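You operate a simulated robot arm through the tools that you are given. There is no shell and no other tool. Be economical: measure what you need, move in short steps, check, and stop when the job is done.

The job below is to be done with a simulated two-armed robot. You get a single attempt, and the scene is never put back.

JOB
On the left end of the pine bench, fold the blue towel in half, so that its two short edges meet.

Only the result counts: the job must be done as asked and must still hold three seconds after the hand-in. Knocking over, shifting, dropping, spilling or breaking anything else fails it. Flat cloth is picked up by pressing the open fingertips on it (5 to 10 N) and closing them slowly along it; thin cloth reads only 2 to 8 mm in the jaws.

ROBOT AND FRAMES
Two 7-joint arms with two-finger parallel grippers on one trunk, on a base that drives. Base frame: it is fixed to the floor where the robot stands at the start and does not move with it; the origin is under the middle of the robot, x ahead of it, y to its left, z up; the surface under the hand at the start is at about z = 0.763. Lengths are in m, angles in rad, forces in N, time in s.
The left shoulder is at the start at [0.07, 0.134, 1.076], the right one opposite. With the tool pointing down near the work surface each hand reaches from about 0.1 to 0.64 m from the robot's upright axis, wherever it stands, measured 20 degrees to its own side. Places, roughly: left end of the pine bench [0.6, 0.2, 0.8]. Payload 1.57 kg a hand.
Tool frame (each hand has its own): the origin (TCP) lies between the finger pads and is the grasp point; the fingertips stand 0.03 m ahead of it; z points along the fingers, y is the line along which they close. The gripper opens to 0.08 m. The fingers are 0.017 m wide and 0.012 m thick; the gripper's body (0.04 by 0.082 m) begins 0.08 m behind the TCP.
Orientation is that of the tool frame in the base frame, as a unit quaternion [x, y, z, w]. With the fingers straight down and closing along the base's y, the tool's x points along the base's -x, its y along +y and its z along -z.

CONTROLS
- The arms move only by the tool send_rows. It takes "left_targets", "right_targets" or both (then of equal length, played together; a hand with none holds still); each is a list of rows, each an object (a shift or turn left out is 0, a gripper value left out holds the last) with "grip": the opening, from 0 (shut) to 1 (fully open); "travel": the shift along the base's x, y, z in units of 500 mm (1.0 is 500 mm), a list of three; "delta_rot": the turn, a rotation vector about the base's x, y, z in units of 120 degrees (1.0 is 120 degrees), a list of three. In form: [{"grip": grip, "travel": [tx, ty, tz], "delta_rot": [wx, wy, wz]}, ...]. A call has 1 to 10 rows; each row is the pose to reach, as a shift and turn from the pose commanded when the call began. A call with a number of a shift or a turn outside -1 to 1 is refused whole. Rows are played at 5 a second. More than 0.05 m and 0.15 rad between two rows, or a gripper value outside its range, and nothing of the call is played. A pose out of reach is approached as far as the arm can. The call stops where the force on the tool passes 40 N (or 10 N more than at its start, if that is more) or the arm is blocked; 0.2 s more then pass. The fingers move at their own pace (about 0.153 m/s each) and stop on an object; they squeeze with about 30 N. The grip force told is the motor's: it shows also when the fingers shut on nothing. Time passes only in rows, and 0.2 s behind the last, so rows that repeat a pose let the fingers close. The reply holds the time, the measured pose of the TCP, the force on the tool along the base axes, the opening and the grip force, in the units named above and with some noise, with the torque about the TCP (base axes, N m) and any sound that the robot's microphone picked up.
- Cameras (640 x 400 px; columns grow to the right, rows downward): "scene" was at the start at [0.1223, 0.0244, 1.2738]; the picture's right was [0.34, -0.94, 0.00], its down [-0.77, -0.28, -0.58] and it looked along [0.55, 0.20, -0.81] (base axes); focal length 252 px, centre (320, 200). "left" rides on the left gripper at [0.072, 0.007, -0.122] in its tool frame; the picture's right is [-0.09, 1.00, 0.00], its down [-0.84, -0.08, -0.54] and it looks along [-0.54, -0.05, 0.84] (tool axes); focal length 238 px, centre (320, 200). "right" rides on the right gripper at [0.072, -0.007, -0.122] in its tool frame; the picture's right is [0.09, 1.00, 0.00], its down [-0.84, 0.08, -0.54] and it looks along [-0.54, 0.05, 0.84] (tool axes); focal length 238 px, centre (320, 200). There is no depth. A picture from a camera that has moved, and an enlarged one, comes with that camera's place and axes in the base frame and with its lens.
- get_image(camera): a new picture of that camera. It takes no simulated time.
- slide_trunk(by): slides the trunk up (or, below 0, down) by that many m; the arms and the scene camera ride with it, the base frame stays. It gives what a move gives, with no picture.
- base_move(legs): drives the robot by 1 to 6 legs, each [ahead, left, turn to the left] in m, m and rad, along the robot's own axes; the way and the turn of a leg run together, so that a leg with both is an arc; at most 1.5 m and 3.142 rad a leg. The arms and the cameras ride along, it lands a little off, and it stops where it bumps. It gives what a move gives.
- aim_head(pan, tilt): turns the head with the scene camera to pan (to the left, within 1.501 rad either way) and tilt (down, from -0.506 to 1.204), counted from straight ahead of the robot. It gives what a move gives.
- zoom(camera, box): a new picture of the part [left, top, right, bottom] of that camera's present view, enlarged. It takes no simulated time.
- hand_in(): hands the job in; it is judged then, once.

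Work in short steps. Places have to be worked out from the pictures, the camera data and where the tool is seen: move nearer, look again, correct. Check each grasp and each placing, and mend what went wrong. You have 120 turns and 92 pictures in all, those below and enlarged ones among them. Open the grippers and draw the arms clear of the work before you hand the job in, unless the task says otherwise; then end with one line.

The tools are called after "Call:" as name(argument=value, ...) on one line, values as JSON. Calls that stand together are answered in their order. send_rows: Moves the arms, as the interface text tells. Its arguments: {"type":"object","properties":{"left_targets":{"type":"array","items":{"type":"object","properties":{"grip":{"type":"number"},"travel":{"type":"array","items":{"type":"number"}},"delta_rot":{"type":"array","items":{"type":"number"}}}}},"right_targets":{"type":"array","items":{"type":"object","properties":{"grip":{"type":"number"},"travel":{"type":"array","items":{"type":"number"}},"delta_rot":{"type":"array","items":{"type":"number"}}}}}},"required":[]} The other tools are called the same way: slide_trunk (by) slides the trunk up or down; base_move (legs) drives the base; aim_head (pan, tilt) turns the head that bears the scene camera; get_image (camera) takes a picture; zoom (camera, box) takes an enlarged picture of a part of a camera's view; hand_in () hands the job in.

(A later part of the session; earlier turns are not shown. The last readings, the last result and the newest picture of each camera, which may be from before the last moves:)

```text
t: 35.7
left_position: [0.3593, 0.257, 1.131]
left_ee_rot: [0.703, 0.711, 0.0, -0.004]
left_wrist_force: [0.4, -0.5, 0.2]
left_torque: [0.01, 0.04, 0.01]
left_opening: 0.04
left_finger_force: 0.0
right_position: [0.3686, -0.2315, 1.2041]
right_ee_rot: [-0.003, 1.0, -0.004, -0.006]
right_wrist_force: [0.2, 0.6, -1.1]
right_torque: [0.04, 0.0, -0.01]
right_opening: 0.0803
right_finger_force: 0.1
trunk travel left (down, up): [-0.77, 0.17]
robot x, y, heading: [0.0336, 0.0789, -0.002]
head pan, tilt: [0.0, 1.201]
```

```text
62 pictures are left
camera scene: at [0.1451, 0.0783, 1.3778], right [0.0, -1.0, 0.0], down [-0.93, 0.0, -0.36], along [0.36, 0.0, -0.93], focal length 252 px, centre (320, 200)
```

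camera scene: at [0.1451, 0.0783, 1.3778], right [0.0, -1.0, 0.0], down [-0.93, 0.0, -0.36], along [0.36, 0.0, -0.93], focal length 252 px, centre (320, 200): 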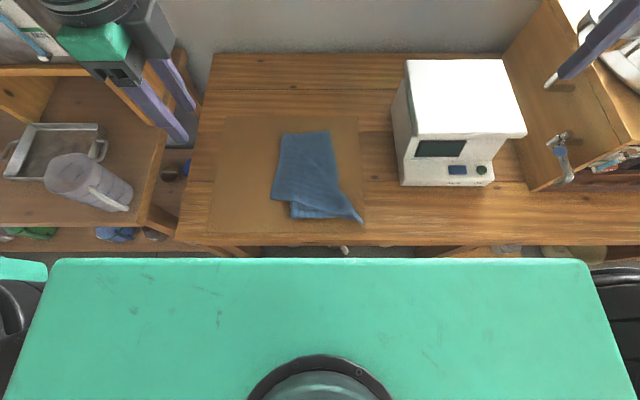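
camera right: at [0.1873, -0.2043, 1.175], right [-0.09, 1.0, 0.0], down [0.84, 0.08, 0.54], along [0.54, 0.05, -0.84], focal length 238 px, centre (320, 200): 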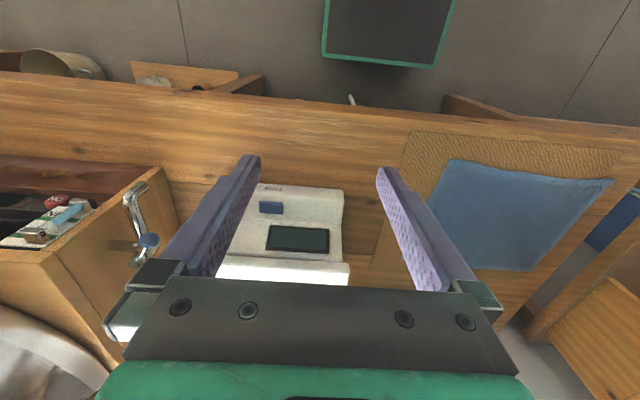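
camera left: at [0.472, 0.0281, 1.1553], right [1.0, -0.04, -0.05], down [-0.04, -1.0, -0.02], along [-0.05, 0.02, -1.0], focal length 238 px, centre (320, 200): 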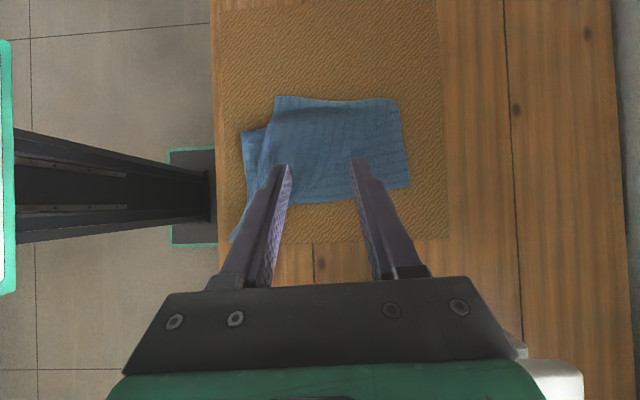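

I check where the right elbow is and how tall the box on the right is before I turn.

Call:
aim_head(pan=-0.8, tilt=0.8)

Call:
get_image(camera="scene")

Call:
aim_head(pan=0.8, tilt=0.8)

Call:
get_image(camera="scene")

```text
t: 36.8
left_position: [0.3595, 0.2583, 1.1325]
left_ee_rot: [0.704, 0.711, 0.0, -0.005]
left_wrist_force: [-0.4, 0.3, -0.4]
left_torque: [0.03, 0.0, -0.01]
left_opening: 0.0401
left_finger_force: 0.0
right_position: [0.3682, -0.2329, 1.2037]
right_ee_rot: [-0.003, 1.0, -0.005, -0.006]
right_wrist_force: [0.0, -0.4, -0.2]
right_torque: [0.01, -0.01, -0.03]
right_opening: 0.0802
right_finger_force: 0.0
trunk travel left (down, up): [-0.77, 0.17]
robot x, y, heading: [0.0375, 0.0782, -0.001]
head pan, tilt: [-0.799, 0.799]
```

```text
61 pictures are left
camera scene: at [0.1454, 0.0206, 1.4055], right [-0.72, -0.7, 0.0], down [-0.5, 0.51, -0.7], along [0.49, -0.5, -0.72], focal length 252 px, centre (320, 200)
```

scene: 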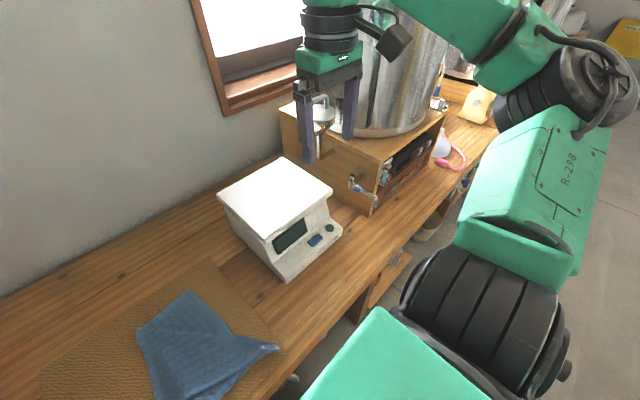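

```text
t: 38.5
left_position: [0.359, 0.2577, 1.1309]
left_ee_rot: [0.703, 0.711, -0.001, -0.005]
left_wrist_force: [-0.4, -0.5, -0.6]
left_torque: [-0.02, -0.01, 0.01]
left_opening: 0.0401
left_finger_force: 0.1
right_position: [0.3674, -0.2315, 1.2026]
right_ee_rot: [-0.003, 1.0, -0.005, -0.005]
right_wrist_force: [0.4, 0.2, -0.3]
right_torque: [-0.02, -0.03, 0.02]
right_opening: 0.0798
right_finger_force: 0.0
trunk travel left (down, up): [-0.77, 0.17]
robot x, y, heading: [0.0314, 0.0806, -0.0]
head pan, tilt: [0.799, 0.799]
```

```text
60 pictures are left
camera scene: at [0.1454, 0.1361, 1.4055], right [0.72, -0.7, 0.0], down [-0.5, -0.51, -0.7], along [0.49, 0.5, -0.72], focal length 252 px, centre (320, 200)
```

scene: 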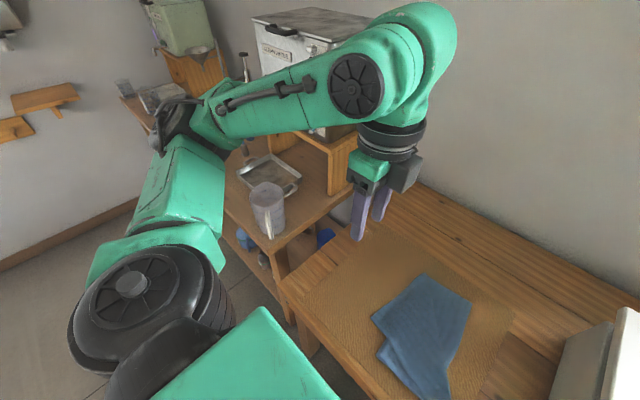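

Elbow paths are clear at this height: the pot sits further right and the machine is lower. I back off 4.5 cm, shift left 7 cm, then turn left 0.7 rad.

Call:
base_move(legs=[[-0.045, 0.07, 0], [0, 0, 0.7]])

Call:
aim_head(pan=-0.5, tilt=1.1)

Call:
get_image(camera="scene")

```text
t: 41.4
left_position: [0.1233, 0.494, 1.1305]
left_ee_rot: [0.418, 0.908, -0.002, -0.004]
left_wrist_force: [-0.7, 0.5, -0.4]
left_torque: [0.01, 0.0, 0.04]
left_opening: 0.0399
left_finger_force: 0.0
right_position: [0.4441, 0.1229, 1.2042]
right_ee_rot: [-0.345, 0.939, -0.006, -0.003]
right_wrist_force: [0.2, -0.1, 0.5]
right_torque: [-0.02, 0.0, -0.01]
right_opening: 0.0802
right_finger_force: 0.0
trunk travel left (down, up): [-0.77, 0.17]
robot x, y, heading: [-0.0122, 0.1456, 0.692]
head pan, tilt: [0.799, 0.799]
```

```text
t: 42.9
left_position: [0.1235, 0.4935, 1.1312]
left_ee_rot: [0.419, 0.908, -0.002, -0.004]
left_wrist_force: [0.1, 0.0, 0.6]
left_torque: [0.01, 0.02, -0.01]
left_opening: 0.04
left_finger_force: 0.0
right_position: [0.4445, 0.1255, 1.2031]
right_ee_rot: [-0.345, 0.938, -0.006, -0.005]
right_wrist_force: [0.6, -1.0, -0.5]
right_torque: [-0.02, -0.01, -0.03]
right_opening: 0.0801
right_finger_force: 0.0
trunk travel left (down, up): [-0.77, 0.17]
robot x, y, heading: [-0.0113, 0.1472, 0.7]
head pan, tilt: [-0.499, 1.1]
```

```text
59 pictures are left
camera scene: at [0.094, 0.1929, 1.3838], right [0.2, -0.98, 0.0], down [-0.87, -0.18, -0.45], along [0.45, 0.09, -0.89], focal length 252 px, centre (320, 200)
```

scene: 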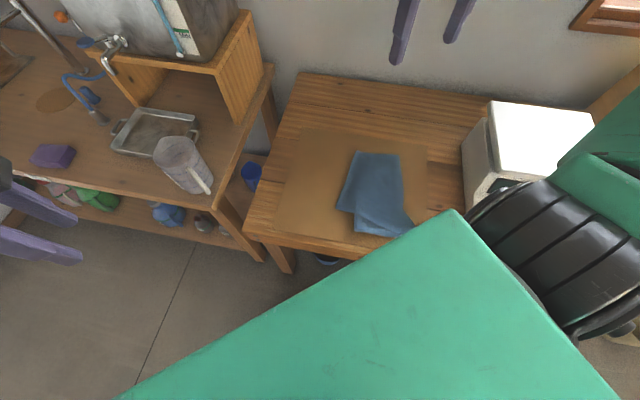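

The turned stance looks good. I lower the trunk again and bring the right hand over the tip of flap D at about (.335,.0), closing axis across the tip, to unfold it first.

Call:
slide_trunk(by=-0.12)

Call:
send_rows(right_targets=[{"grip": 0.6, "travel": [-0.04, -0.05, -0.08], "delta_rot": [0, 0, 0.05]}, {"travel": [-0.08, -0.1, -0.16], "delta_rot": [0, 0, 0.1]}, {"travel": [-0.12, -0.15, -0.24], "delta_rot": [0, 0, 0.14]}, {"travel": [-0.16, -0.19, -0.31], "delta_rot": [0, 0, 0.14]}, {"travel": [-0.2, -0.22, -0.36], "delta_rot": [0, 0, 0.14]}, {"grip": 0.25, "travel": [-0.21, -0.236, -0.42], "delta_rot": [0, 0, 0.14]}, {"travel": [-0.21, -0.236, -0.45], "delta_rot": [0, 0, 0.14]}])

Call:
get_image(camera="right")

```text
t: 44.4
left_position: [0.1233, 0.4937, 1.011]
left_ee_rot: [0.418, 0.908, -0.002, -0.004]
left_wrist_force: [-1.0, 0.2, 0.4]
left_torque: [0.04, 0.02, -0.03]
left_opening: 0.0398
left_finger_force: 0.1
right_position: [0.444, 0.1246, 1.0832]
right_ee_rot: [-0.345, 0.939, -0.007, -0.004]
right_wrist_force: [0.5, 0.0, 1.3]
right_torque: [-0.03, 0.01, -0.01]
right_opening: 0.0802
right_finger_force: 0.2
trunk travel left (down, up): [-0.65, 0.29]
robot x, y, heading: [-0.0112, 0.149, 0.701]
head pan, tilt: [-0.499, 1.1]
```

```text
refused: row 1 steps farther than a row can; nothing moved
```

```text
58 pictures are left
camera right: at [0.3955, 0.0752, 1.2075], right [-0.72, 0.7, -0.01], down [0.59, 0.61, 0.53], along [0.38, 0.38, -0.85], focal length 238 px, centre (320, 200)
```

right: 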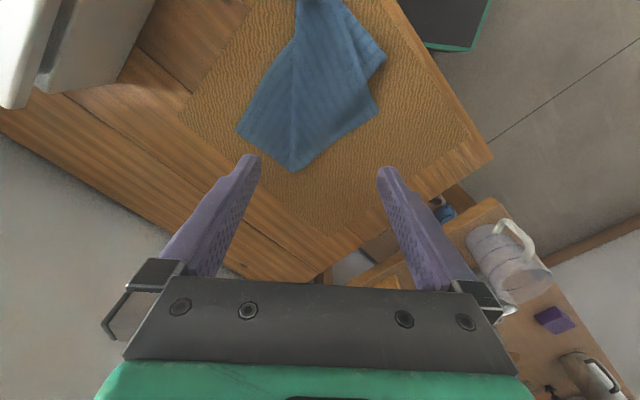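

The row step was just over 5 cm, so I use smaller ones.

Call:
send_rows(right_targets=[{"grip": 0.6, "travel": [-0.03, -0.035, -0.06], "delta_rot": [0, 0, 0.05]}, {"travel": [-0.06, -0.07, -0.12], "delta_rot": [0, 0, 0.1]}, {"travel": [-0.09, -0.105, -0.18], "delta_rot": [0, 0, 0.14]}, {"travel": [-0.12, -0.14, -0.24], "delta_rot": [0, 0, 0.14]}, {"travel": [-0.15, -0.175, -0.3], "delta_rot": [0, 0, 0.14]}, {"grip": 0.25, "travel": [-0.18, -0.21, -0.36], "delta_rot": [0, 0, 0.14]}, {"travel": [-0.21, -0.24, -0.42], "delta_rot": [0, 0, 0.14]}, {"travel": [-0.21, -0.24, -0.49], "delta_rot": [0, 0, 0.14]}, {"travel": [-0.21, -0.24, -0.52], "delta_rot": [0, 0, 0.14]}, {"travel": [-0.21, -0.24, -0.52], "delta_rot": [0, 0, 0.14]}])

Call:
get_image(camera="right")

```text
t: 46.6
left_position: [0.1235, 0.4935, 1.0115]
left_ee_rot: [0.419, 0.908, -0.002, -0.003]
left_wrist_force: [0.5, -0.3, 0.4]
left_torque: [-0.02, -0.01, 0.0]
left_opening: 0.0399
left_finger_force: 0.0
right_position: [0.3382, 0.0653, 0.8318]
right_ee_rot: [-0.479, 0.878, -0.007, -0.001]
right_wrist_force: [-0.5, -0.5, 0.0]
right_torque: [0.04, -0.05, -0.03]
right_opening: 0.02
right_finger_force: 0.1
right hand out of reach, approached as far as the arm can: row 1, 2, 3, 4, 5, 6, 7, 8, 9, 10
trunk travel left (down, up): [-0.65, 0.29]
robot x, y, heading: [-0.0107, 0.147, 0.699]
head pan, tilt: [-0.499, 1.1]
```

```text
57 pictures are left
camera right: at [0.306, 0.0033, 0.9553], right [-0.89, 0.46, -0.01], down [0.39, 0.75, 0.53], along [0.25, 0.47, -0.84], focal length 238 px, centre (320, 200)
```

right: 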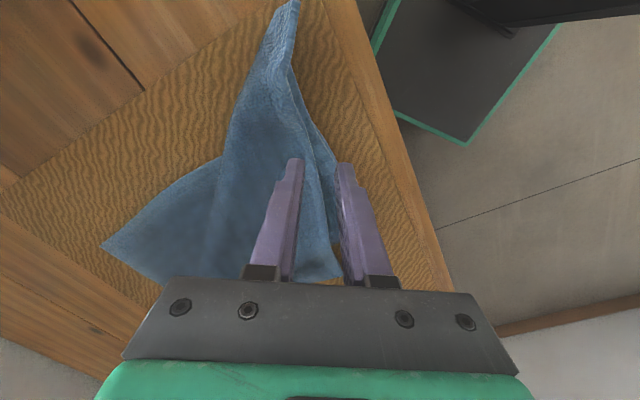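

The right arm can't quite get to the tip; it stopped at y≈.065, over the flap's near edge. I'll pinch the upper layer there instead, so I move about 2 cm ahead to get both tips on the flap.

Call:
send_rows(right_targets=[{"travel": [0.02, -0.02, -0.01]}, {"travel": [0.04, -0.03, -0.02]}, {"travel": [0.04, -0.03, -0.02]}])

Call:
get_image(camera="right")

```text
t: 47.4
left_position: [0.124, 0.4935, 1.0111]
left_ee_rot: [0.419, 0.908, -0.002, -0.004]
left_wrist_force: [0.6, -0.3, -0.1]
left_torque: [0.0, 0.01, 0.0]
left_opening: 0.0399
left_finger_force: 0.2
right_position: [0.3506, 0.0635, 0.8221]
right_ee_rot: [-0.478, 0.878, -0.008, -0.003]
right_wrist_force: [-0.9, -0.6, 0.3]
right_torque: [-0.04, -0.05, 0.0]
right_opening: 0.0201
right_finger_force: 0.0
right hand out of reach, approached as far as the arm can: row 1, 2, 3
trunk travel left (down, up): [-0.65, 0.29]
robot x, y, heading: [-0.0088, 0.1498, 0.698]
head pan, tilt: [-0.499, 1.1]
```

```text
56 pictures are left
camera right: at [0.3186, 0.0029, 0.9463], right [-0.89, 0.46, -0.01], down [0.39, 0.75, 0.53], along [0.25, 0.47, -0.85], focal length 238 px, centre (320, 200)
```

right: 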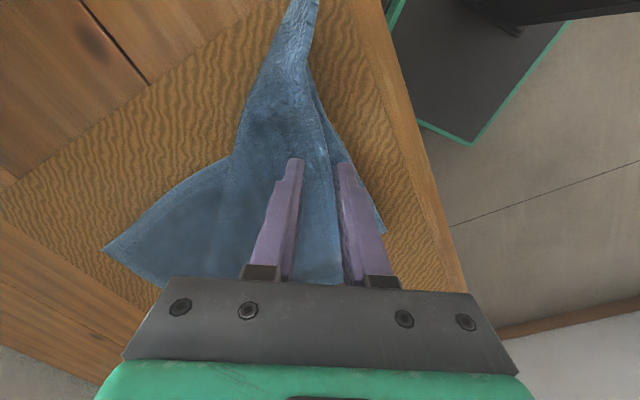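

Call:
send_rows(right_targets=[{"travel": [0.028, 0.0, 0]}, {"travel": [0.028, 0, -0.012]}, {"travel": [0.028, 0, -0.022]}, {"travel": [0.028, 0, -0.03]}, {"travel": [0.028, 0, -0.03]}])

Call:
get_image(camera="right")

```text
t: 48.6
left_position: [0.1238, 0.4938, 1.0118]
left_ee_rot: [0.419, 0.908, -0.003, -0.004]
left_wrist_force: [-0.5, 0.7, -0.5]
left_torque: [0.01, 0.02, -0.01]
left_opening: 0.04
left_finger_force: 0.1
right_position: [0.3644, 0.0648, 0.8062]
right_ee_rot: [-0.477, 0.879, -0.009, -0.003]
right_wrist_force: [-0.8, 0.2, 0.3]
right_torque: [0.03, 0.01, 0.0]
right_opening: 0.0201
right_finger_force: 0.0
right hand out of reach, approached as far as the arm can: row 1, 2
trunk travel left (down, up): [-0.65, 0.29]
robot x, y, heading: [-0.0117, 0.1494, 0.698]
head pan, tilt: [-0.499, 1.1]
```

```text
55 pictures are left
camera right: at [0.332, 0.0037, 0.9311], right [-0.89, 0.46, -0.01], down [0.39, 0.75, 0.53], along [0.25, 0.47, -0.85], focal length 238 px, centre (320, 200)
```

right: 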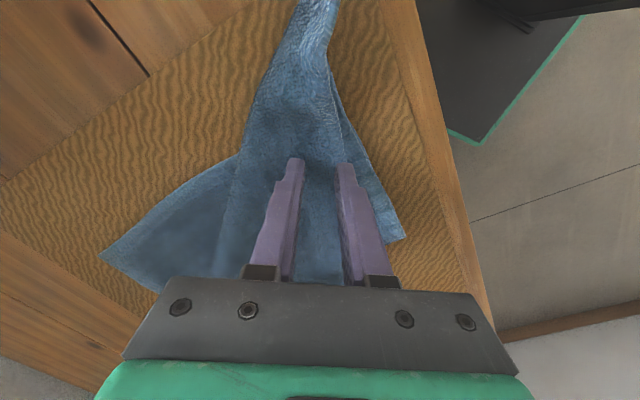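

Both tips are now over the upper flap. I press gently in small steps.

Call:
send_rows(right_targets=[{"travel": [0, 0, -0.004]}, {"travel": [0, 0, -0.008]}, {"travel": [0, 0, -0.008]}])

```text
t: 49.4
left_position: [0.122, 0.4949, 1.0118]
left_ee_rot: [0.418, 0.908, -0.002, -0.003]
left_wrist_force: [-0.3, 0.1, -0.8]
left_torque: [0.02, 0.01, 0.02]
left_opening: 0.04
left_finger_force: 0.0
right_position: [0.3648, 0.0639, 0.8034]
right_ee_rot: [-0.478, 0.878, -0.008, -0.003]
right_wrist_force: [-1.2, 2.1, 4.1]
right_torque: [0.03, 0.06, -0.01]
right_opening: 0.0199
right_finger_force: 0.0
trunk travel left (down, up): [-0.65, 0.29]
robot x, y, heading: [-0.007, 0.1478, 0.7]
head pan, tilt: [-0.499, 1.1]
```

Contact at 4 N on the top layer. I close slowly and lift slightly to test.

Call:
send_rows(right_targets=[{"grip": 0.2}, {"grip": 0.16}, {"grip": 0.12}, {"grip": 0.08}, {"grip": 0.04}, {"grip": 0.0}, {"grip": 0.0}, {"grip": 0.0, "travel": [0, 0, 0.04]}, {"grip": 0.0, "travel": [0, 0, 0.1]}, {"grip": 0.0, "travel": [0, 0, 0.1]}])

Call:
get_image(camera="right")

Call:
get_image(camera="scene")

```text
t: 51.6
left_position: [0.1236, 0.4946, 1.0115]
left_ee_rot: [0.418, 0.908, -0.002, -0.004]
left_wrist_force: [0.4, 0.1, 0.7]
left_torque: [-0.02, -0.03, 0.0]
left_opening: 0.0399
left_finger_force: 0.0
right_position: [0.3625, 0.0753, 0.8513]
right_ee_rot: [-0.478, 0.878, -0.009, -0.004]
right_wrist_force: [0.9, -0.1, 0.2]
right_torque: [0.01, -0.03, -0.01]
right_opening: 0.0035
right_finger_force: 24.5
right hand out of reach, approached as far as the arm can: row 8, 9, 10
trunk travel left (down, up): [-0.65, 0.29]
robot x, y, heading: [-0.0127, 0.1455, 0.703]
head pan, tilt: [-0.499, 1.1]
```

```text
54 pictures are left
camera right: at [0.3297, 0.0141, 0.9747], right [-0.89, 0.46, -0.01], down [0.39, 0.75, 0.53], along [0.25, 0.46, -0.85], focal length 238 px, centre (320, 200)
```

right: 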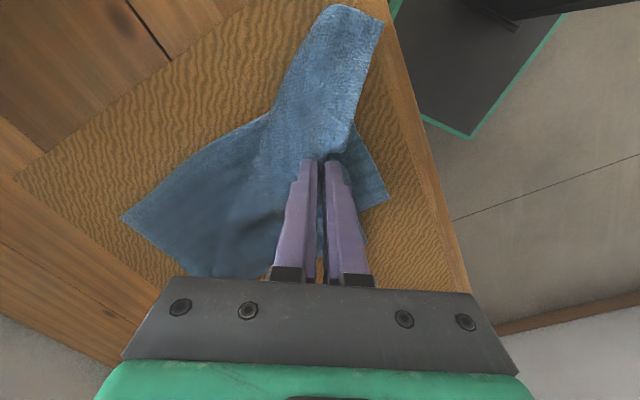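

```text
53 pictures are left
camera scene: at [0.0942, 0.1935, 1.2637], right [0.2, -0.98, 0.0], down [-0.87, -0.18, -0.45], along [0.44, 0.09, -0.89], focal length 252 px, centre (320, 200)
```

scene: 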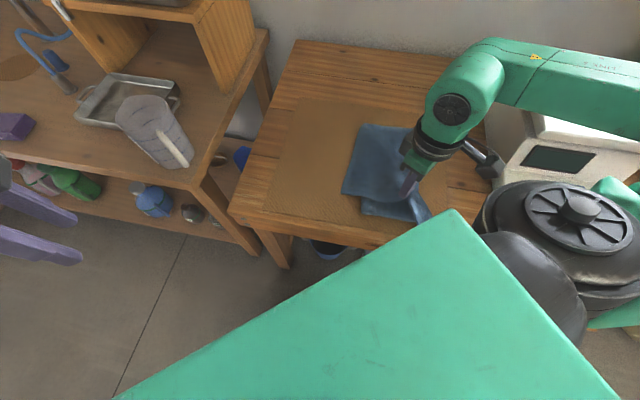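

The upper layer is held. I swing it up and back to the left to unfold.

Call:
send_rows(right_targets=[{"travel": [0.0, 0.04, 0.07]}, {"travel": [0, 0.09, 0.13]}, {"travel": [0, 0.16, 0.16]}, {"travel": [0, 0.24, 0.17]}, {"travel": [0, 0.32, 0.16]}, {"travel": [0, 0.39, 0.12]}, {"travel": [0, 0.45, 0.06]}, {"travel": [0, 0.5, 0.0]}, {"travel": [0, 0.53, -0.06]}, {"travel": [0, 0.53, -0.07]}])

Call:
get_image(camera="scene")

Call:
get_image(camera="right")

```text
t: 53.8
left_position: [0.1229, 0.4947, 1.0116]
left_ee_rot: [0.418, 0.908, -0.002, -0.004]
left_wrist_force: [0.3, -0.2, 0.0]
left_torque: [0.01, 0.0, 0.01]
left_opening: 0.04
left_finger_force: 0.1
right_position: [0.3623, 0.3385, 0.8161]
right_ee_rot: [-0.478, 0.878, -0.007, -0.004]
right_wrist_force: [-0.1, -0.5, 0.0]
right_torque: [0.0, 0.01, 0.01]
right_opening: 0.0033
right_finger_force: 24.3
trunk travel left (down, up): [-0.65, 0.29]
robot x, y, heading: [-0.0134, 0.1459, 0.694]
head pan, tilt: [-0.499, 1.1]
```

```text
52 pictures are left
camera scene: at [0.0939, 0.1926, 1.2638], right [0.2, -0.98, 0.0], down [-0.87, -0.18, -0.45], along [0.45, 0.09, -0.89], focal length 252 px, centre (320, 200)
```

scene: 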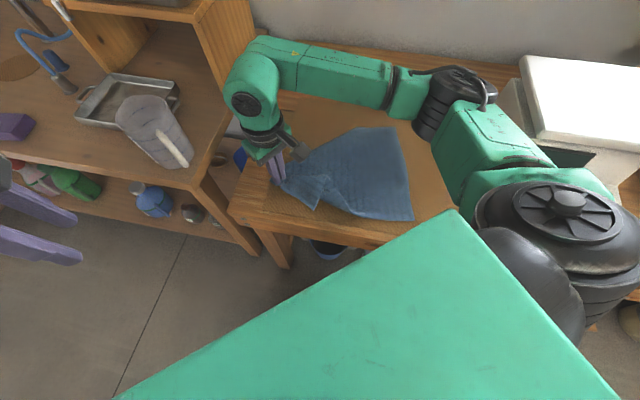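

```text
51 pictures are left
camera right: at [0.3292, 0.2783, 0.9397], right [-0.89, 0.46, -0.01], down [0.39, 0.75, 0.53], along [0.25, 0.47, -0.85], focal length 238 px, centre (320, 200)
```

right: 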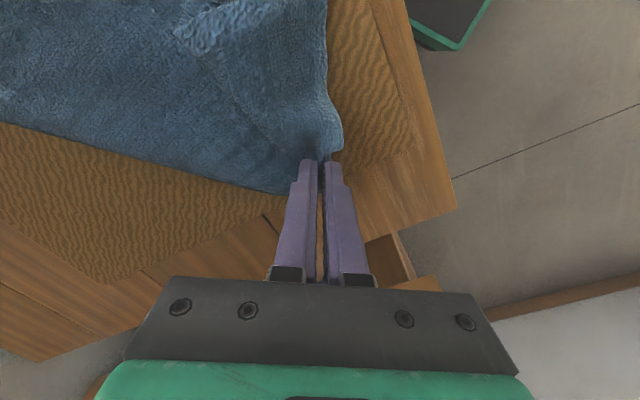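

The towel has unfolded. I release, raise the hand and inspect.

Call:
send_rows(right_targets=[{"travel": [0, 0, -0.02]}, {"grip": 0.3, "travel": [0, 0, -0.02]}, {"grip": 0.5, "travel": [0, 0, 0.0]}, {"travel": [0, 0, 0.08]}, {"travel": [-0.02, -0.06, 0.17]}, {"travel": [-0.04, -0.12, 0.26]}, {"travel": [-0.06, -0.18, 0.34]}, {"travel": [-0.06, -0.26, 0.36]}, {"travel": [-0.06, -0.26, 0.36]}])

Call:
get_image(camera="right")

Call:
zoom(camera="scene", box=[220, 60, 480, 260])

```text
refused: row 5 steps farther than a row can; nothing moved
```

```text
50 pictures are left
camera right: at [0.3292, 0.2783, 0.9397], right [-0.89, 0.46, -0.01], down [0.39, 0.75, 0.53], along [0.25, 0.47, -0.85], focal length 238 px, centre (320, 200)
```

right: 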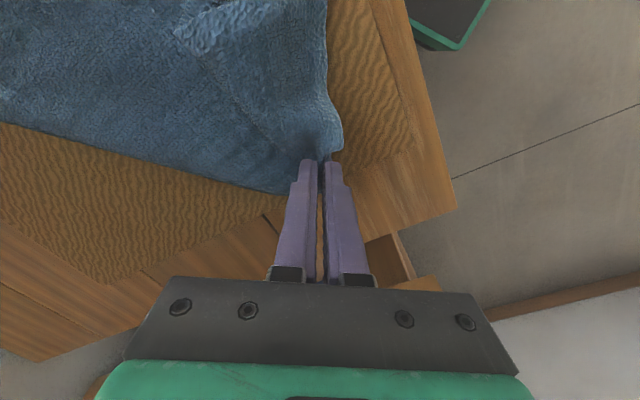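

```text
2.00 times, centred on (350, 160) of scene
camera zoom: at [0.0939, 0.1926, 1.2638], right [0.2, -0.98, 0.0], down [-0.87, -0.18, -0.45], along [0.45, 0.09, -0.89], focal length 504 px, centre (260, 280)
```

zoom: 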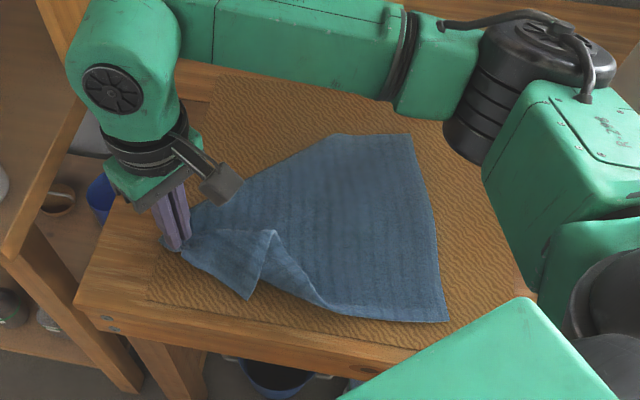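

Call:
send_rows(right_targets=[{"travel": [0, 0, -0.02]}, {"grip": 0.3, "travel": [0, 0, -0.02]}, {"grip": 0.5, "travel": [0, 0, 0.0]}, {"travel": [0, 0, 0.07]}, {"travel": [-0.02, -0.04, 0.14]}, {"travel": [-0.04, -0.08, 0.21]}, {"travel": [-0.06, -0.13, 0.27]}, {"travel": [-0.06, -0.2, 0.32]}, {"travel": [-0.06, -0.26, 0.36]}, {"travel": [-0.06, -0.26, 0.36]}])

Call:
get_image(camera="right")

Call:
zoom(camera="scene", box=[220, 60, 480, 260])

```text
t: 56.0
left_position: [0.1245, 0.4958, 1.0108]
left_ee_rot: [0.418, 0.908, -0.002, -0.004]
left_wrist_force: [0.5, 0.1, -0.2]
left_torque: [-0.03, -0.03, 0.0]
left_opening: 0.04
left_finger_force: 0.1
right_position: [0.3316, 0.211, 0.9948]
right_ee_rot: [-0.479, 0.878, -0.007, -0.004]
right_wrist_force: [-0.1, 0.4, -0.3]
right_torque: [-0.01, 0.0, -0.02]
right_opening: 0.0399
right_finger_force: 0.0
trunk travel left (down, up): [-0.65, 0.29]
robot x, y, heading: [-0.0123, 0.1497, 0.694]
head pan, tilt: [-0.499, 1.1]
```

```text
48 pictures are left
camera right: at [0.2989, 0.1493, 1.1193], right [-0.89, 0.46, -0.01], down [0.39, 0.75, 0.53], along [0.25, 0.47, -0.85], focal length 238 px, centre (320, 200)
```

right: 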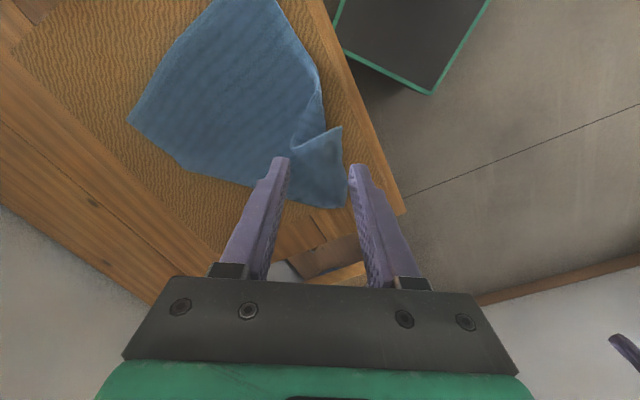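

```text
2.00 times, centred on (350, 160) of scene
camera zoom: at [0.0944, 0.1939, 1.2637], right [0.2, -0.98, 0.0], down [-0.87, -0.18, -0.45], along [0.44, 0.09, -0.89], focal length 504 px, centre (260, 280)
```

zoom: 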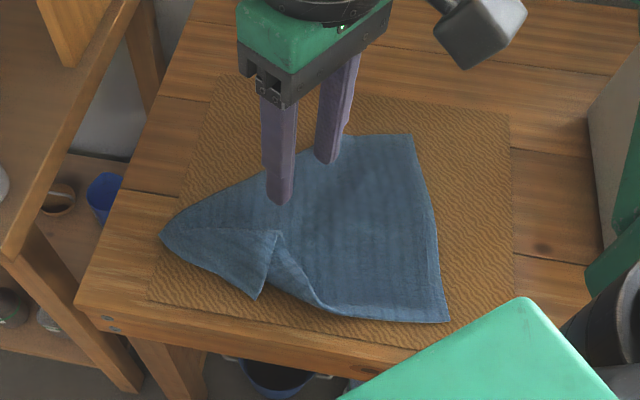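

Call:
zoom(camera="right", box=[110, 0, 370, 220])

Call:
zoom(camera="scene", box=[290, 120, 400, 230])

```text
1.82 times, centred on (240, 110) of right
camera zoom: at [0.2989, 0.1493, 1.1193], right [-0.89, 0.46, -0.01], down [0.39, 0.75, 0.53], along [0.25, 0.47, -0.85], focal length 433 px, centre (466, 364)
```

zoom: 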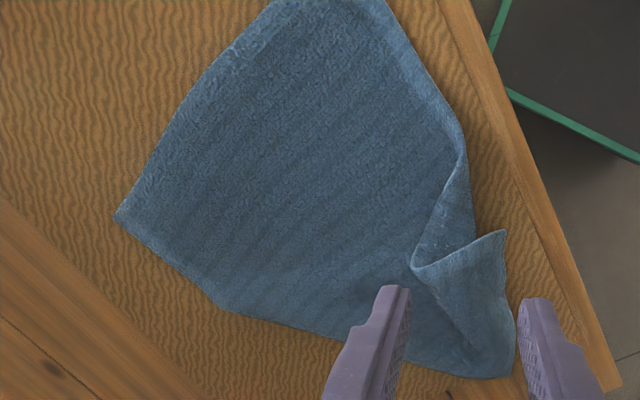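

```text
3.64 times, centred on (345, 175) of scene
camera zoom: at [0.0944, 0.1939, 1.2637], right [0.2, -0.98, 0.0], down [-0.87, -0.18, -0.45], along [0.44, 0.09, -0.89], focal length 916 px, centre (229, 291)
```

zoom: 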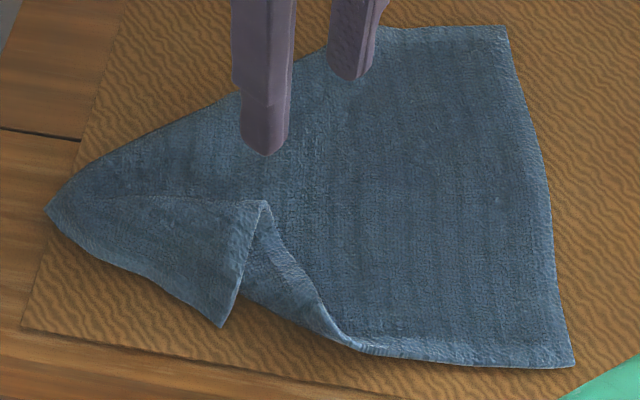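

The left contour isn't parallel to the towel's stripes, so it's a fold with corner A tucked underneath. I'll pick the middle of that fold at about (.462,.27) with the right hand, lift it so A hangs free, and lay it out to the left.

Call:
send_rows(right_targets=[{"grip": 0.3, "travel": [0.052, 0.023, -0.068]}, {"travel": [0.104, 0.046, -0.136]}, {"travel": [0.156, 0.07, -0.204]}, {"travel": [0.208, 0.093, -0.272]}, {"travel": [0.259, 0.116, -0.34]}, {"travel": [0.259, 0.116, -0.344]}])

Call:
get_image(camera="right")

```text
t: 57.4
left_position: [0.1238, 0.495, 1.01]
left_ee_rot: [0.418, 0.908, -0.003, -0.004]
left_wrist_force: [-0.8, 0.2, 0.4]
left_torque: [0.01, 0.02, -0.01]
left_opening: 0.04
left_finger_force: 0.0
right_position: [0.4605, 0.2684, 0.8244]
right_ee_rot: [-0.479, 0.878, -0.007, -0.003]
right_wrist_force: [0.2, 0.3, 0.0]
right_torque: [-0.01, -0.02, 0.0]
right_opening: 0.0239
right_finger_force: 0.1
trunk travel left (down, up): [-0.65, 0.29]
robot x, y, heading: [-0.009, 0.1488, 0.698]
head pan, tilt: [-0.499, 1.1]
```

```text
44 pictures are left
camera right: at [0.4289, 0.2069, 0.948], right [-0.89, 0.46, -0.01], down [0.39, 0.75, 0.53], along [0.25, 0.47, -0.85], focal length 238 px, centre (320, 200)
```

right: 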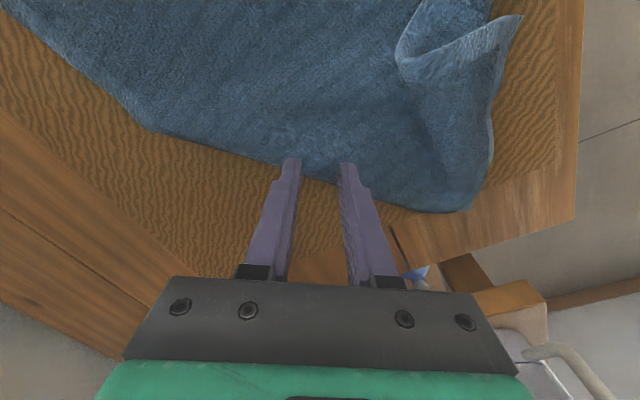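

Call:
send_rows(right_targets=[{"travel": [-0.016, -0.03, 0]}, {"travel": [-0.016, -0.03, -0.016]}, {"travel": [-0.016, -0.03, -0.026]}, {"travel": [-0.016, -0.03, -0.034]}, {"travel": [-0.016, -0.03, -0.034]}])

```text
t: 58.6
left_position: [0.124, 0.4933, 1.0122]
left_ee_rot: [0.419, 0.908, -0.001, -0.004]
left_wrist_force: [-0.6, 0.3, -1.4]
left_torque: [-0.01, -0.01, 0.0]
left_opening: 0.0398
left_finger_force: 0.0
right_position: [0.453, 0.2533, 0.8065]
right_ee_rot: [-0.479, 0.878, -0.007, -0.004]
right_wrist_force: [0.2, -0.6, -0.2]
right_torque: [0.0, 0.0, 0.0]
right_opening: 0.0239
right_finger_force: 0.0
trunk travel left (down, up): [-0.65, 0.29]
robot x, y, heading: [-0.0106, 0.1489, 0.699]
head pan, tilt: [-0.499, 1.1]
```

Call:
send_rows(right_targets=[{"travel": [0, 0, -0.004]}, {"travel": [0, 0, -0.008]}, {"travel": [0, 0, -0.008]}])

```text
t: 59.4
left_position: [0.1236, 0.494, 1.011]
left_ee_rot: [0.419, 0.908, -0.002, -0.004]
left_wrist_force: [-0.9, 0.2, 0.0]
left_torque: [-0.04, 0.05, 0.0]
left_opening: 0.0399
left_finger_force: 0.0
right_position: [0.4526, 0.2535, 0.8029]
right_ee_rot: [-0.478, 0.878, -0.007, -0.003]
right_wrist_force: [-0.2, -0.4, 0.3]
right_torque: [0.0, 0.04, 0.01]
right_opening: 0.0241
right_finger_force: 0.0
trunk travel left (down, up): [-0.65, 0.29]
robot x, y, heading: [-0.0091, 0.1513, 0.702]
head pan, tilt: [-0.499, 1.1]
```

Call:
send_rows(right_targets=[{"travel": [0, 0, -0.004]}, {"travel": [0, 0, -0.007]}, {"travel": [0, 0, -0.007]}])

```text
t: 60.2
left_position: [0.1226, 0.4945, 1.0111]
left_ee_rot: [0.419, 0.908, -0.002, -0.004]
left_wrist_force: [-0.4, -0.3, -0.2]
left_torque: [-0.01, -0.01, 0.02]
left_opening: 0.0403
left_finger_force: 0.1
right_position: [0.4525, 0.2531, 0.8002]
right_ee_rot: [-0.479, 0.878, -0.007, -0.002]
right_wrist_force: [1.7, 1.3, 4.1]
right_torque: [0.02, 0.0, -0.03]
right_opening: 0.0241
right_finger_force: 0.0
trunk travel left (down, up): [-0.65, 0.29]
robot x, y, heading: [-0.011, 0.1506, 0.696]
head pan, tilt: [-0.499, 1.1]
```

Contact at 4 N. I close, then lift to let the tucked part hang free.

Call:
send_rows(right_targets=[{"grip": 0.24, "travel": [0, 0, -0.001]}, {"grip": 0.18, "travel": [0, 0, -0.001]}, {"grip": 0.12, "travel": [0, 0, -0.001]}, {"grip": 0.06, "travel": [0, 0, -0.001]}, {"grip": 0.0, "travel": [0, 0, -0.001]}, {"grip": 0.0, "travel": [0, 0, -0.001]}, {"travel": [0.01, 0.01, 0.07]}, {"travel": [0.02, 0.03, 0.15]}, {"travel": [0.03, 0.06, 0.23]}, {"travel": [0.04, 0.1, 0.31]}])

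Call:
get_image(camera="scene")

Call:
get_image(camera="right")

```text
t: 62.4
left_position: [0.1233, 0.4953, 1.0102]
left_ee_rot: [0.418, 0.908, -0.003, -0.003]
left_wrist_force: [0.5, 0.4, 0.9]
left_torque: [-0.02, -0.02, 0.01]
left_opening: 0.0399
left_finger_force: 0.0
right_position: [0.4743, 0.3039, 0.9556]
right_ee_rot: [-0.479, 0.878, -0.008, -0.003]
right_wrist_force: [0.1, 0.5, 0.0]
right_torque: [0.03, -0.03, 0.01]
right_opening: 0.0001
right_finger_force: 21.1
trunk travel left (down, up): [-0.65, 0.29]
robot x, y, heading: [-0.0084, 0.1486, 0.7]
head pan, tilt: [-0.499, 1.1]
```

```text
43 pictures are left
camera scene: at [0.0934, 0.1941, 1.2637], right [0.2, -0.98, 0.0], down [-0.87, -0.18, -0.45], along [0.45, 0.09, -0.89], focal length 252 px, centre (320, 200)
```

scene: 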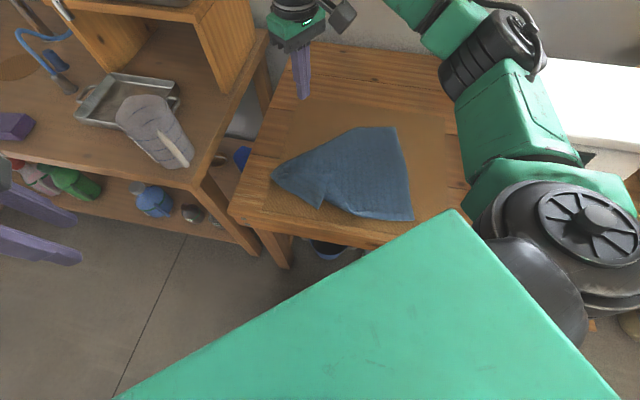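

```text
42 pictures are left
camera right: at [0.4404, 0.2421, 1.0795], right [-0.89, 0.46, -0.01], down [0.39, 0.75, 0.53], along [0.25, 0.47, -0.85], focal length 238 px, centre (320, 200)
```

right: 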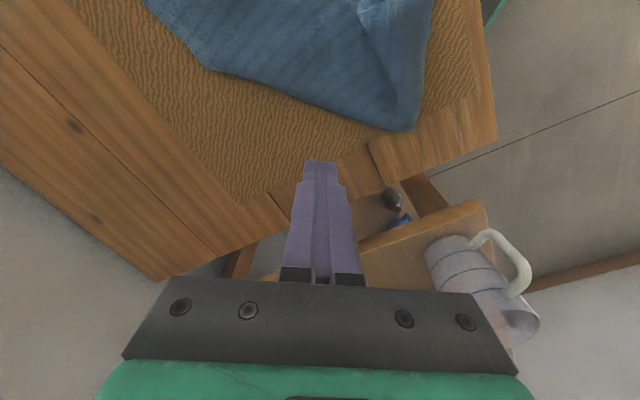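

The pinch slipped off (opening 0). I retry 1 cm further in, with a wider opening and firmer pressure.

Call:
send_rows(right_targets=[{"grip": 0.4, "travel": [-0.012, -0.03, -0.07]}, {"travel": [-0.024, -0.06, -0.14]}, {"travel": [-0.037, -0.09, -0.21]}, {"travel": [-0.05, -0.116, -0.27]}, {"travel": [-0.05, -0.116, -0.3]}, {"travel": [-0.05, -0.116, -0.308]}, {"travel": [-0.05, -0.116, -0.308]}])

Call:
get_image(camera="right")

```text
t: 64.0
left_position: [0.1229, 0.4943, 1.011]
left_ee_rot: [0.419, 0.908, -0.003, -0.004]
left_wrist_force: [0.4, -0.6, -0.3]
left_torque: [-0.01, 0.0, 0.02]
left_opening: 0.0399
left_finger_force: 0.1
right_position: [0.4477, 0.2448, 0.8002]
right_ee_rot: [-0.478, 0.878, -0.006, -0.004]
right_wrist_force: [0.2, -1.2, 3.4]
right_torque: [0.01, 0.02, 0.02]
right_opening: 0.0315
right_finger_force: 0.0
trunk travel left (down, up): [-0.65, 0.29]
robot x, y, heading: [-0.0104, 0.1491, 0.7]
head pan, tilt: [-0.499, 1.1]
```

```text
41 pictures are left
camera right: at [0.4153, 0.1827, 0.9245], right [-0.89, 0.46, -0.01], down [0.39, 0.75, 0.53], along [0.25, 0.47, -0.85], focal length 238 px, centre (320, 200)
```

right: 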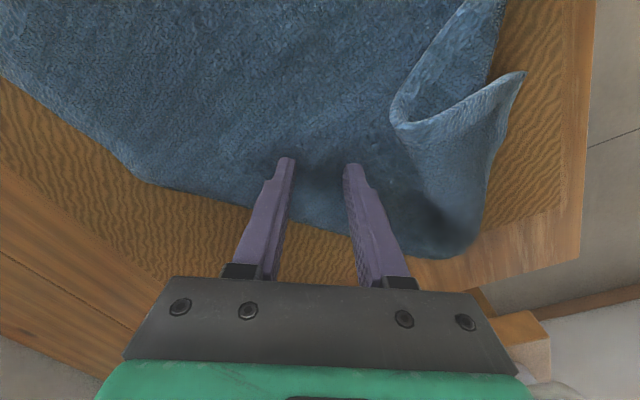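

Well inside now, about 3 cm. I press a little more and close.

Call:
send_rows(right_targets=[{"travel": [0, 0, -0.004]}, {"grip": 0.34, "travel": [0, 0, -0.004]}, {"grip": 0.27, "travel": [0, 0, -0.004]}, {"grip": 0.2, "travel": [0, 0, -0.004]}, {"grip": 0.13, "travel": [0, 0, -0.004]}, {"grip": 0.06, "travel": [0, 0, -0.004]}, {"grip": 0.0, "travel": [0, 0, -0.004]}, {"grip": 0.0, "travel": [0, 0, -0.004]}])

```text
t: 65.8
left_position: [0.123, 0.4934, 1.0115]
left_ee_rot: [0.419, 0.908, -0.002, -0.004]
left_wrist_force: [-0.3, -0.5, -0.2]
left_torque: [0.02, -0.03, 0.0]
left_opening: 0.0399
left_finger_force: 0.1
right_position: [0.4467, 0.2451, 0.8007]
right_ee_rot: [-0.478, 0.878, -0.007, -0.003]
right_wrist_force: [0.2, 0.0, 9.5]
right_torque: [-0.02, 0.01, -0.01]
right_opening: 0.0054
right_finger_force: 25.5
trunk travel left (down, up): [-0.65, 0.29]
robot x, y, heading: [-0.0109, 0.1512, 0.698]
head pan, tilt: [-0.499, 1.1]
```

It grips at 5.4 mm. I lift up and outward so A dangles free.

Call:
send_rows(right_targets=[{"travel": [0.0, 0.0, 0.07]}, {"travel": [0.01, 0.02, 0.15]}, {"travel": [0.02, 0.05, 0.23]}, {"travel": [0.04, 0.1, 0.3]}, {"travel": [0.06, 0.15, 0.36]}, {"travel": [0.07, 0.2, 0.4]}, {"travel": [0.07, 0.2, 0.4]}])

Call:
get_image(camera="scene")

Call:
get_image(camera="right")

```text
t: 67.4
left_position: [0.1223, 0.4938, 1.0103]
left_ee_rot: [0.419, 0.908, -0.003, -0.003]
left_wrist_force: [-0.5, 0.0, -0.4]
left_torque: [0.02, 0.03, -0.02]
left_opening: 0.0402
left_finger_force: 0.0
right_position: [0.4839, 0.3439, 0.9996]
right_ee_rot: [-0.479, 0.878, -0.007, -0.003]
right_wrist_force: [-0.2, 0.8, -0.5]
right_torque: [-0.01, 0.02, -0.07]
right_opening: 0.0048
right_finger_force: 25.2
trunk travel left (down, up): [-0.65, 0.29]
robot x, y, heading: [-0.0071, 0.148, 0.7]
head pan, tilt: [-0.499, 1.1]
```

```text
40 pictures are left
camera scene: at [0.0945, 0.1923, 1.2638], right [0.2, -0.98, 0.0], down [-0.87, -0.18, -0.45], along [0.44, 0.09, -0.89], focal length 252 px, centre (320, 200)
```

scene: 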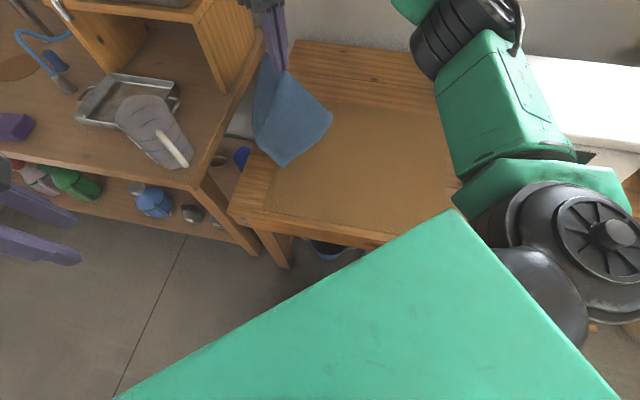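

```text
39 pictures are left
camera right: at [0.4522, 0.2823, 1.123], right [-0.89, 0.46, -0.01], down [0.39, 0.75, 0.53], along [0.25, 0.47, -0.85], focal length 238 px, centre (320, 200)
```

right: 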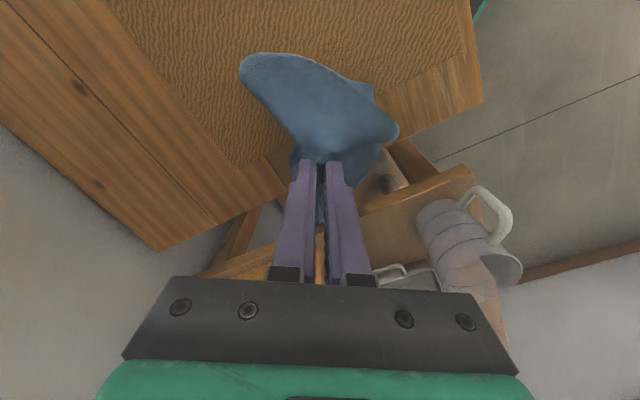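

The whole light towel came up and is hanging. I bring it back over the mat, touch its lower part down on the right, and lay it out while moving left.

Call:
send_rows(right_targets=[{"travel": [-0.01, -0.08, 0.04]}, {"travel": [-0.02, -0.17, 0.06]}, {"travel": [-0.03, -0.26, 0.06]}, {"travel": [-0.04, -0.35, 0.06]}, {"travel": [-0.05, -0.44, 0.06]}, {"travel": [-0.05, -0.52, 0.06]}, {"travel": [-0.05, -0.52, 0.0]}, {"travel": [-0.05, -0.52, -0.04]}])

Call:
get_image(camera="scene")

```text
t: 69.2
left_position: [0.1228, 0.4941, 1.012]
left_ee_rot: [0.418, 0.909, -0.002, -0.003]
left_wrist_force: [0.4, -0.3, 1.0]
left_torque: [-0.01, -0.03, -0.02]
left_opening: 0.04
left_finger_force: 0.1
right_position: [0.4354, 0.1031, 0.9886]
right_ee_rot: [-0.469, 0.883, -0.01, -0.004]
right_wrist_force: [-0.9, 0.0, -0.2]
right_torque: [0.0, 0.01, 0.01]
right_opening: 0.0052
right_finger_force: 24.8
right hand out of reach, approached as far as the arm can: row 5, 6, 7, 8
trunk travel left (down, up): [-0.65, 0.29]
robot x, y, heading: [-0.0107, 0.1468, 0.699]
head pan, tilt: [-0.499, 1.1]
```

```text
38 pictures are left
camera scene: at [0.0944, 0.1919, 1.2638], right [0.2, -0.98, 0.0], down [-0.87, -0.18, -0.45], along [0.44, 0.09, -0.89], focal length 252 px, centre (320, 200)
```

scene: 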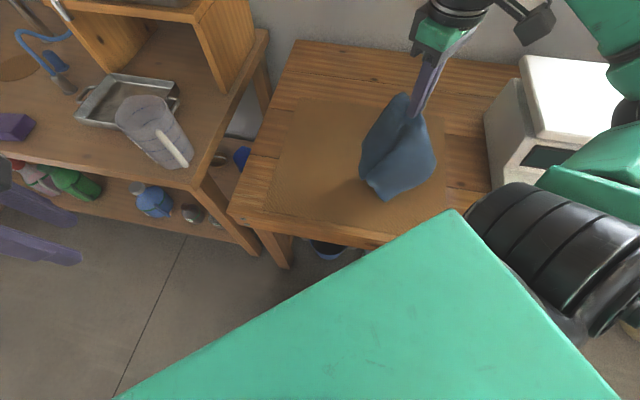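

Now I lower while moving left to lay it out.

Call:
send_rows(right_targets=[{"travel": [0, 0.0, -0.07]}, {"travel": [0, 0.02, -0.13]}, {"travel": [0.0, 0.06, -0.18]}, {"travel": [0.0, 0.11, -0.23]}, {"travel": [0.0, 0.17, -0.27]}, {"travel": [0, 0.23, -0.31]}, {"travel": [0, 0.29, -0.34]}, {"travel": [0, 0.33, -0.36]}, {"travel": [0, 0.33, -0.36]}])

Call:
get_image(camera="scene")

Call:
get_image(camera="right")

```text
t: 71.2
left_position: [0.1233, 0.4928, 1.0118]
left_ee_rot: [0.419, 0.908, -0.001, -0.004]
left_wrist_force: [-0.3, 0.2, 0.2]
left_torque: [-0.05, 0.02, 0.0]
left_opening: 0.04
left_finger_force: 0.1
right_position: [0.4324, 0.2688, 0.8072]
right_ee_rot: [-0.479, 0.878, -0.007, -0.003]
right_wrist_force: [-0.7, -1.2, 8.6]
right_torque: [-0.11, -0.07, -0.03]
right_opening: 0.005
right_finger_force: 25.4
right hand out of reach, approached as far as the arm can: row 1
trunk travel left (down, up): [-0.65, 0.29]
robot x, y, heading: [-0.0074, 0.1451, 0.696]
head pan, tilt: [-0.499, 1.1]
```

```text
37 pictures are left
camera scene: at [0.093, 0.192, 1.264], right [0.2, -0.98, 0.0], down [-0.87, -0.18, -0.45], along [0.45, 0.09, -0.89], focal length 252 px, centre (320, 200)
```

scene: 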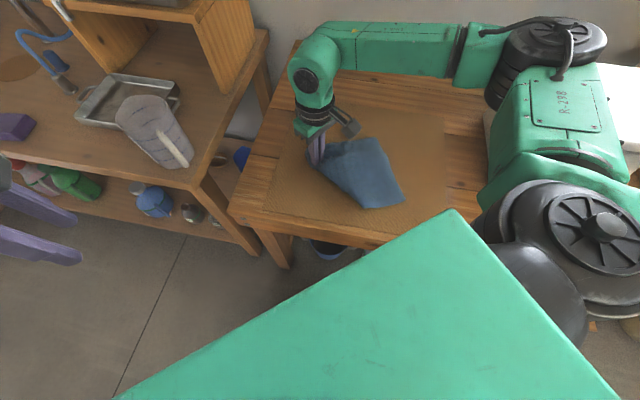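

```text
36 pictures are left
camera right: at [0.401, 0.2068, 0.931], right [-0.89, 0.46, -0.01], down [0.39, 0.75, 0.53], along [0.25, 0.47, -0.85], focal length 238 px, centre (320, 200)
```

right: 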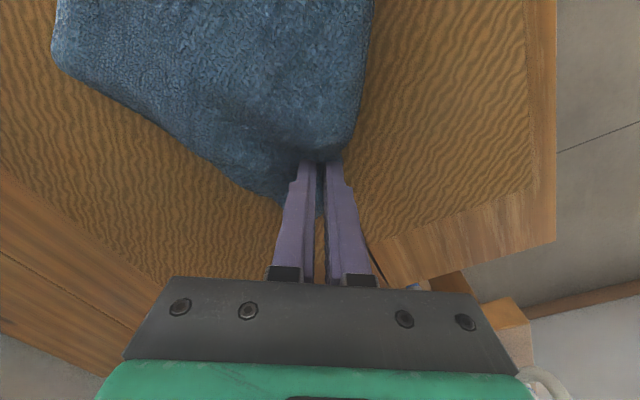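

I release and step the hand away for a clear view.

Call:
send_rows(right_targets=[{"grip": 0.3, "travel": [0, 0, 0]}, {"grip": 0.5, "travel": [0, 0, 0.01]}, {"travel": [0, 0, 0.08]}, {"travel": [0.0, 0.0, 0.16]}, {"travel": [0, 0.03, 0.24]}, {"travel": [0.06, 0.06, 0.3]}, {"travel": [0.13, 0.08, 0.35]}, {"travel": [0.18, 0.08, 0.4]}])

Call:
zoom(camera="scene", box=[250, 90, 460, 240])

```text
t: 73.0
left_position: [0.1228, 0.4932, 1.0127]
left_ee_rot: [0.419, 0.908, -0.002, -0.003]
left_wrist_force: [-1.3, -0.1, 0.0]
left_torque: [-0.03, 0.05, -0.02]
left_opening: 0.0398
left_finger_force: 0.0
right_position: [0.5074, 0.3074, 0.9903]
right_ee_rot: [-0.478, 0.878, -0.007, -0.003]
right_wrist_force: [0.1, -0.2, -0.8]
right_torque: [-0.04, -0.03, 0.02]
right_opening: 0.04
right_finger_force: 0.0
right hand out of reach, approached as far as the arm can: row 8
trunk travel left (down, up): [-0.65, 0.29]
robot x, y, heading: [-0.0119, 0.1488, 0.699]
head pan, tilt: [-0.499, 1.1]
```

```text
2.67 times, centred on (355, 165) of scene
camera zoom: at [0.0936, 0.1926, 1.2638], right [0.2, -0.98, 0.0], down [-0.87, -0.18, -0.45], along [0.45, 0.09, -0.89], focal length 672 px, centre (227, 293)
```

zoom: 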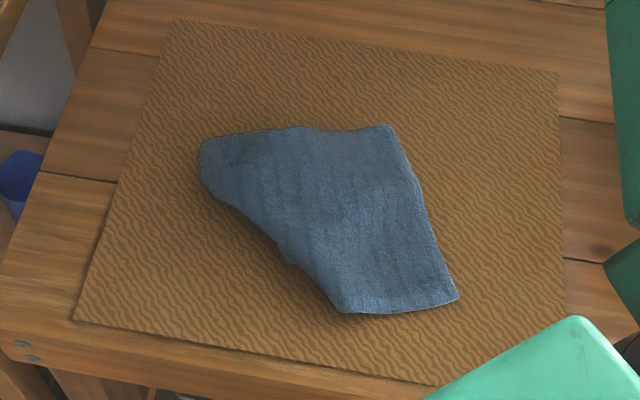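

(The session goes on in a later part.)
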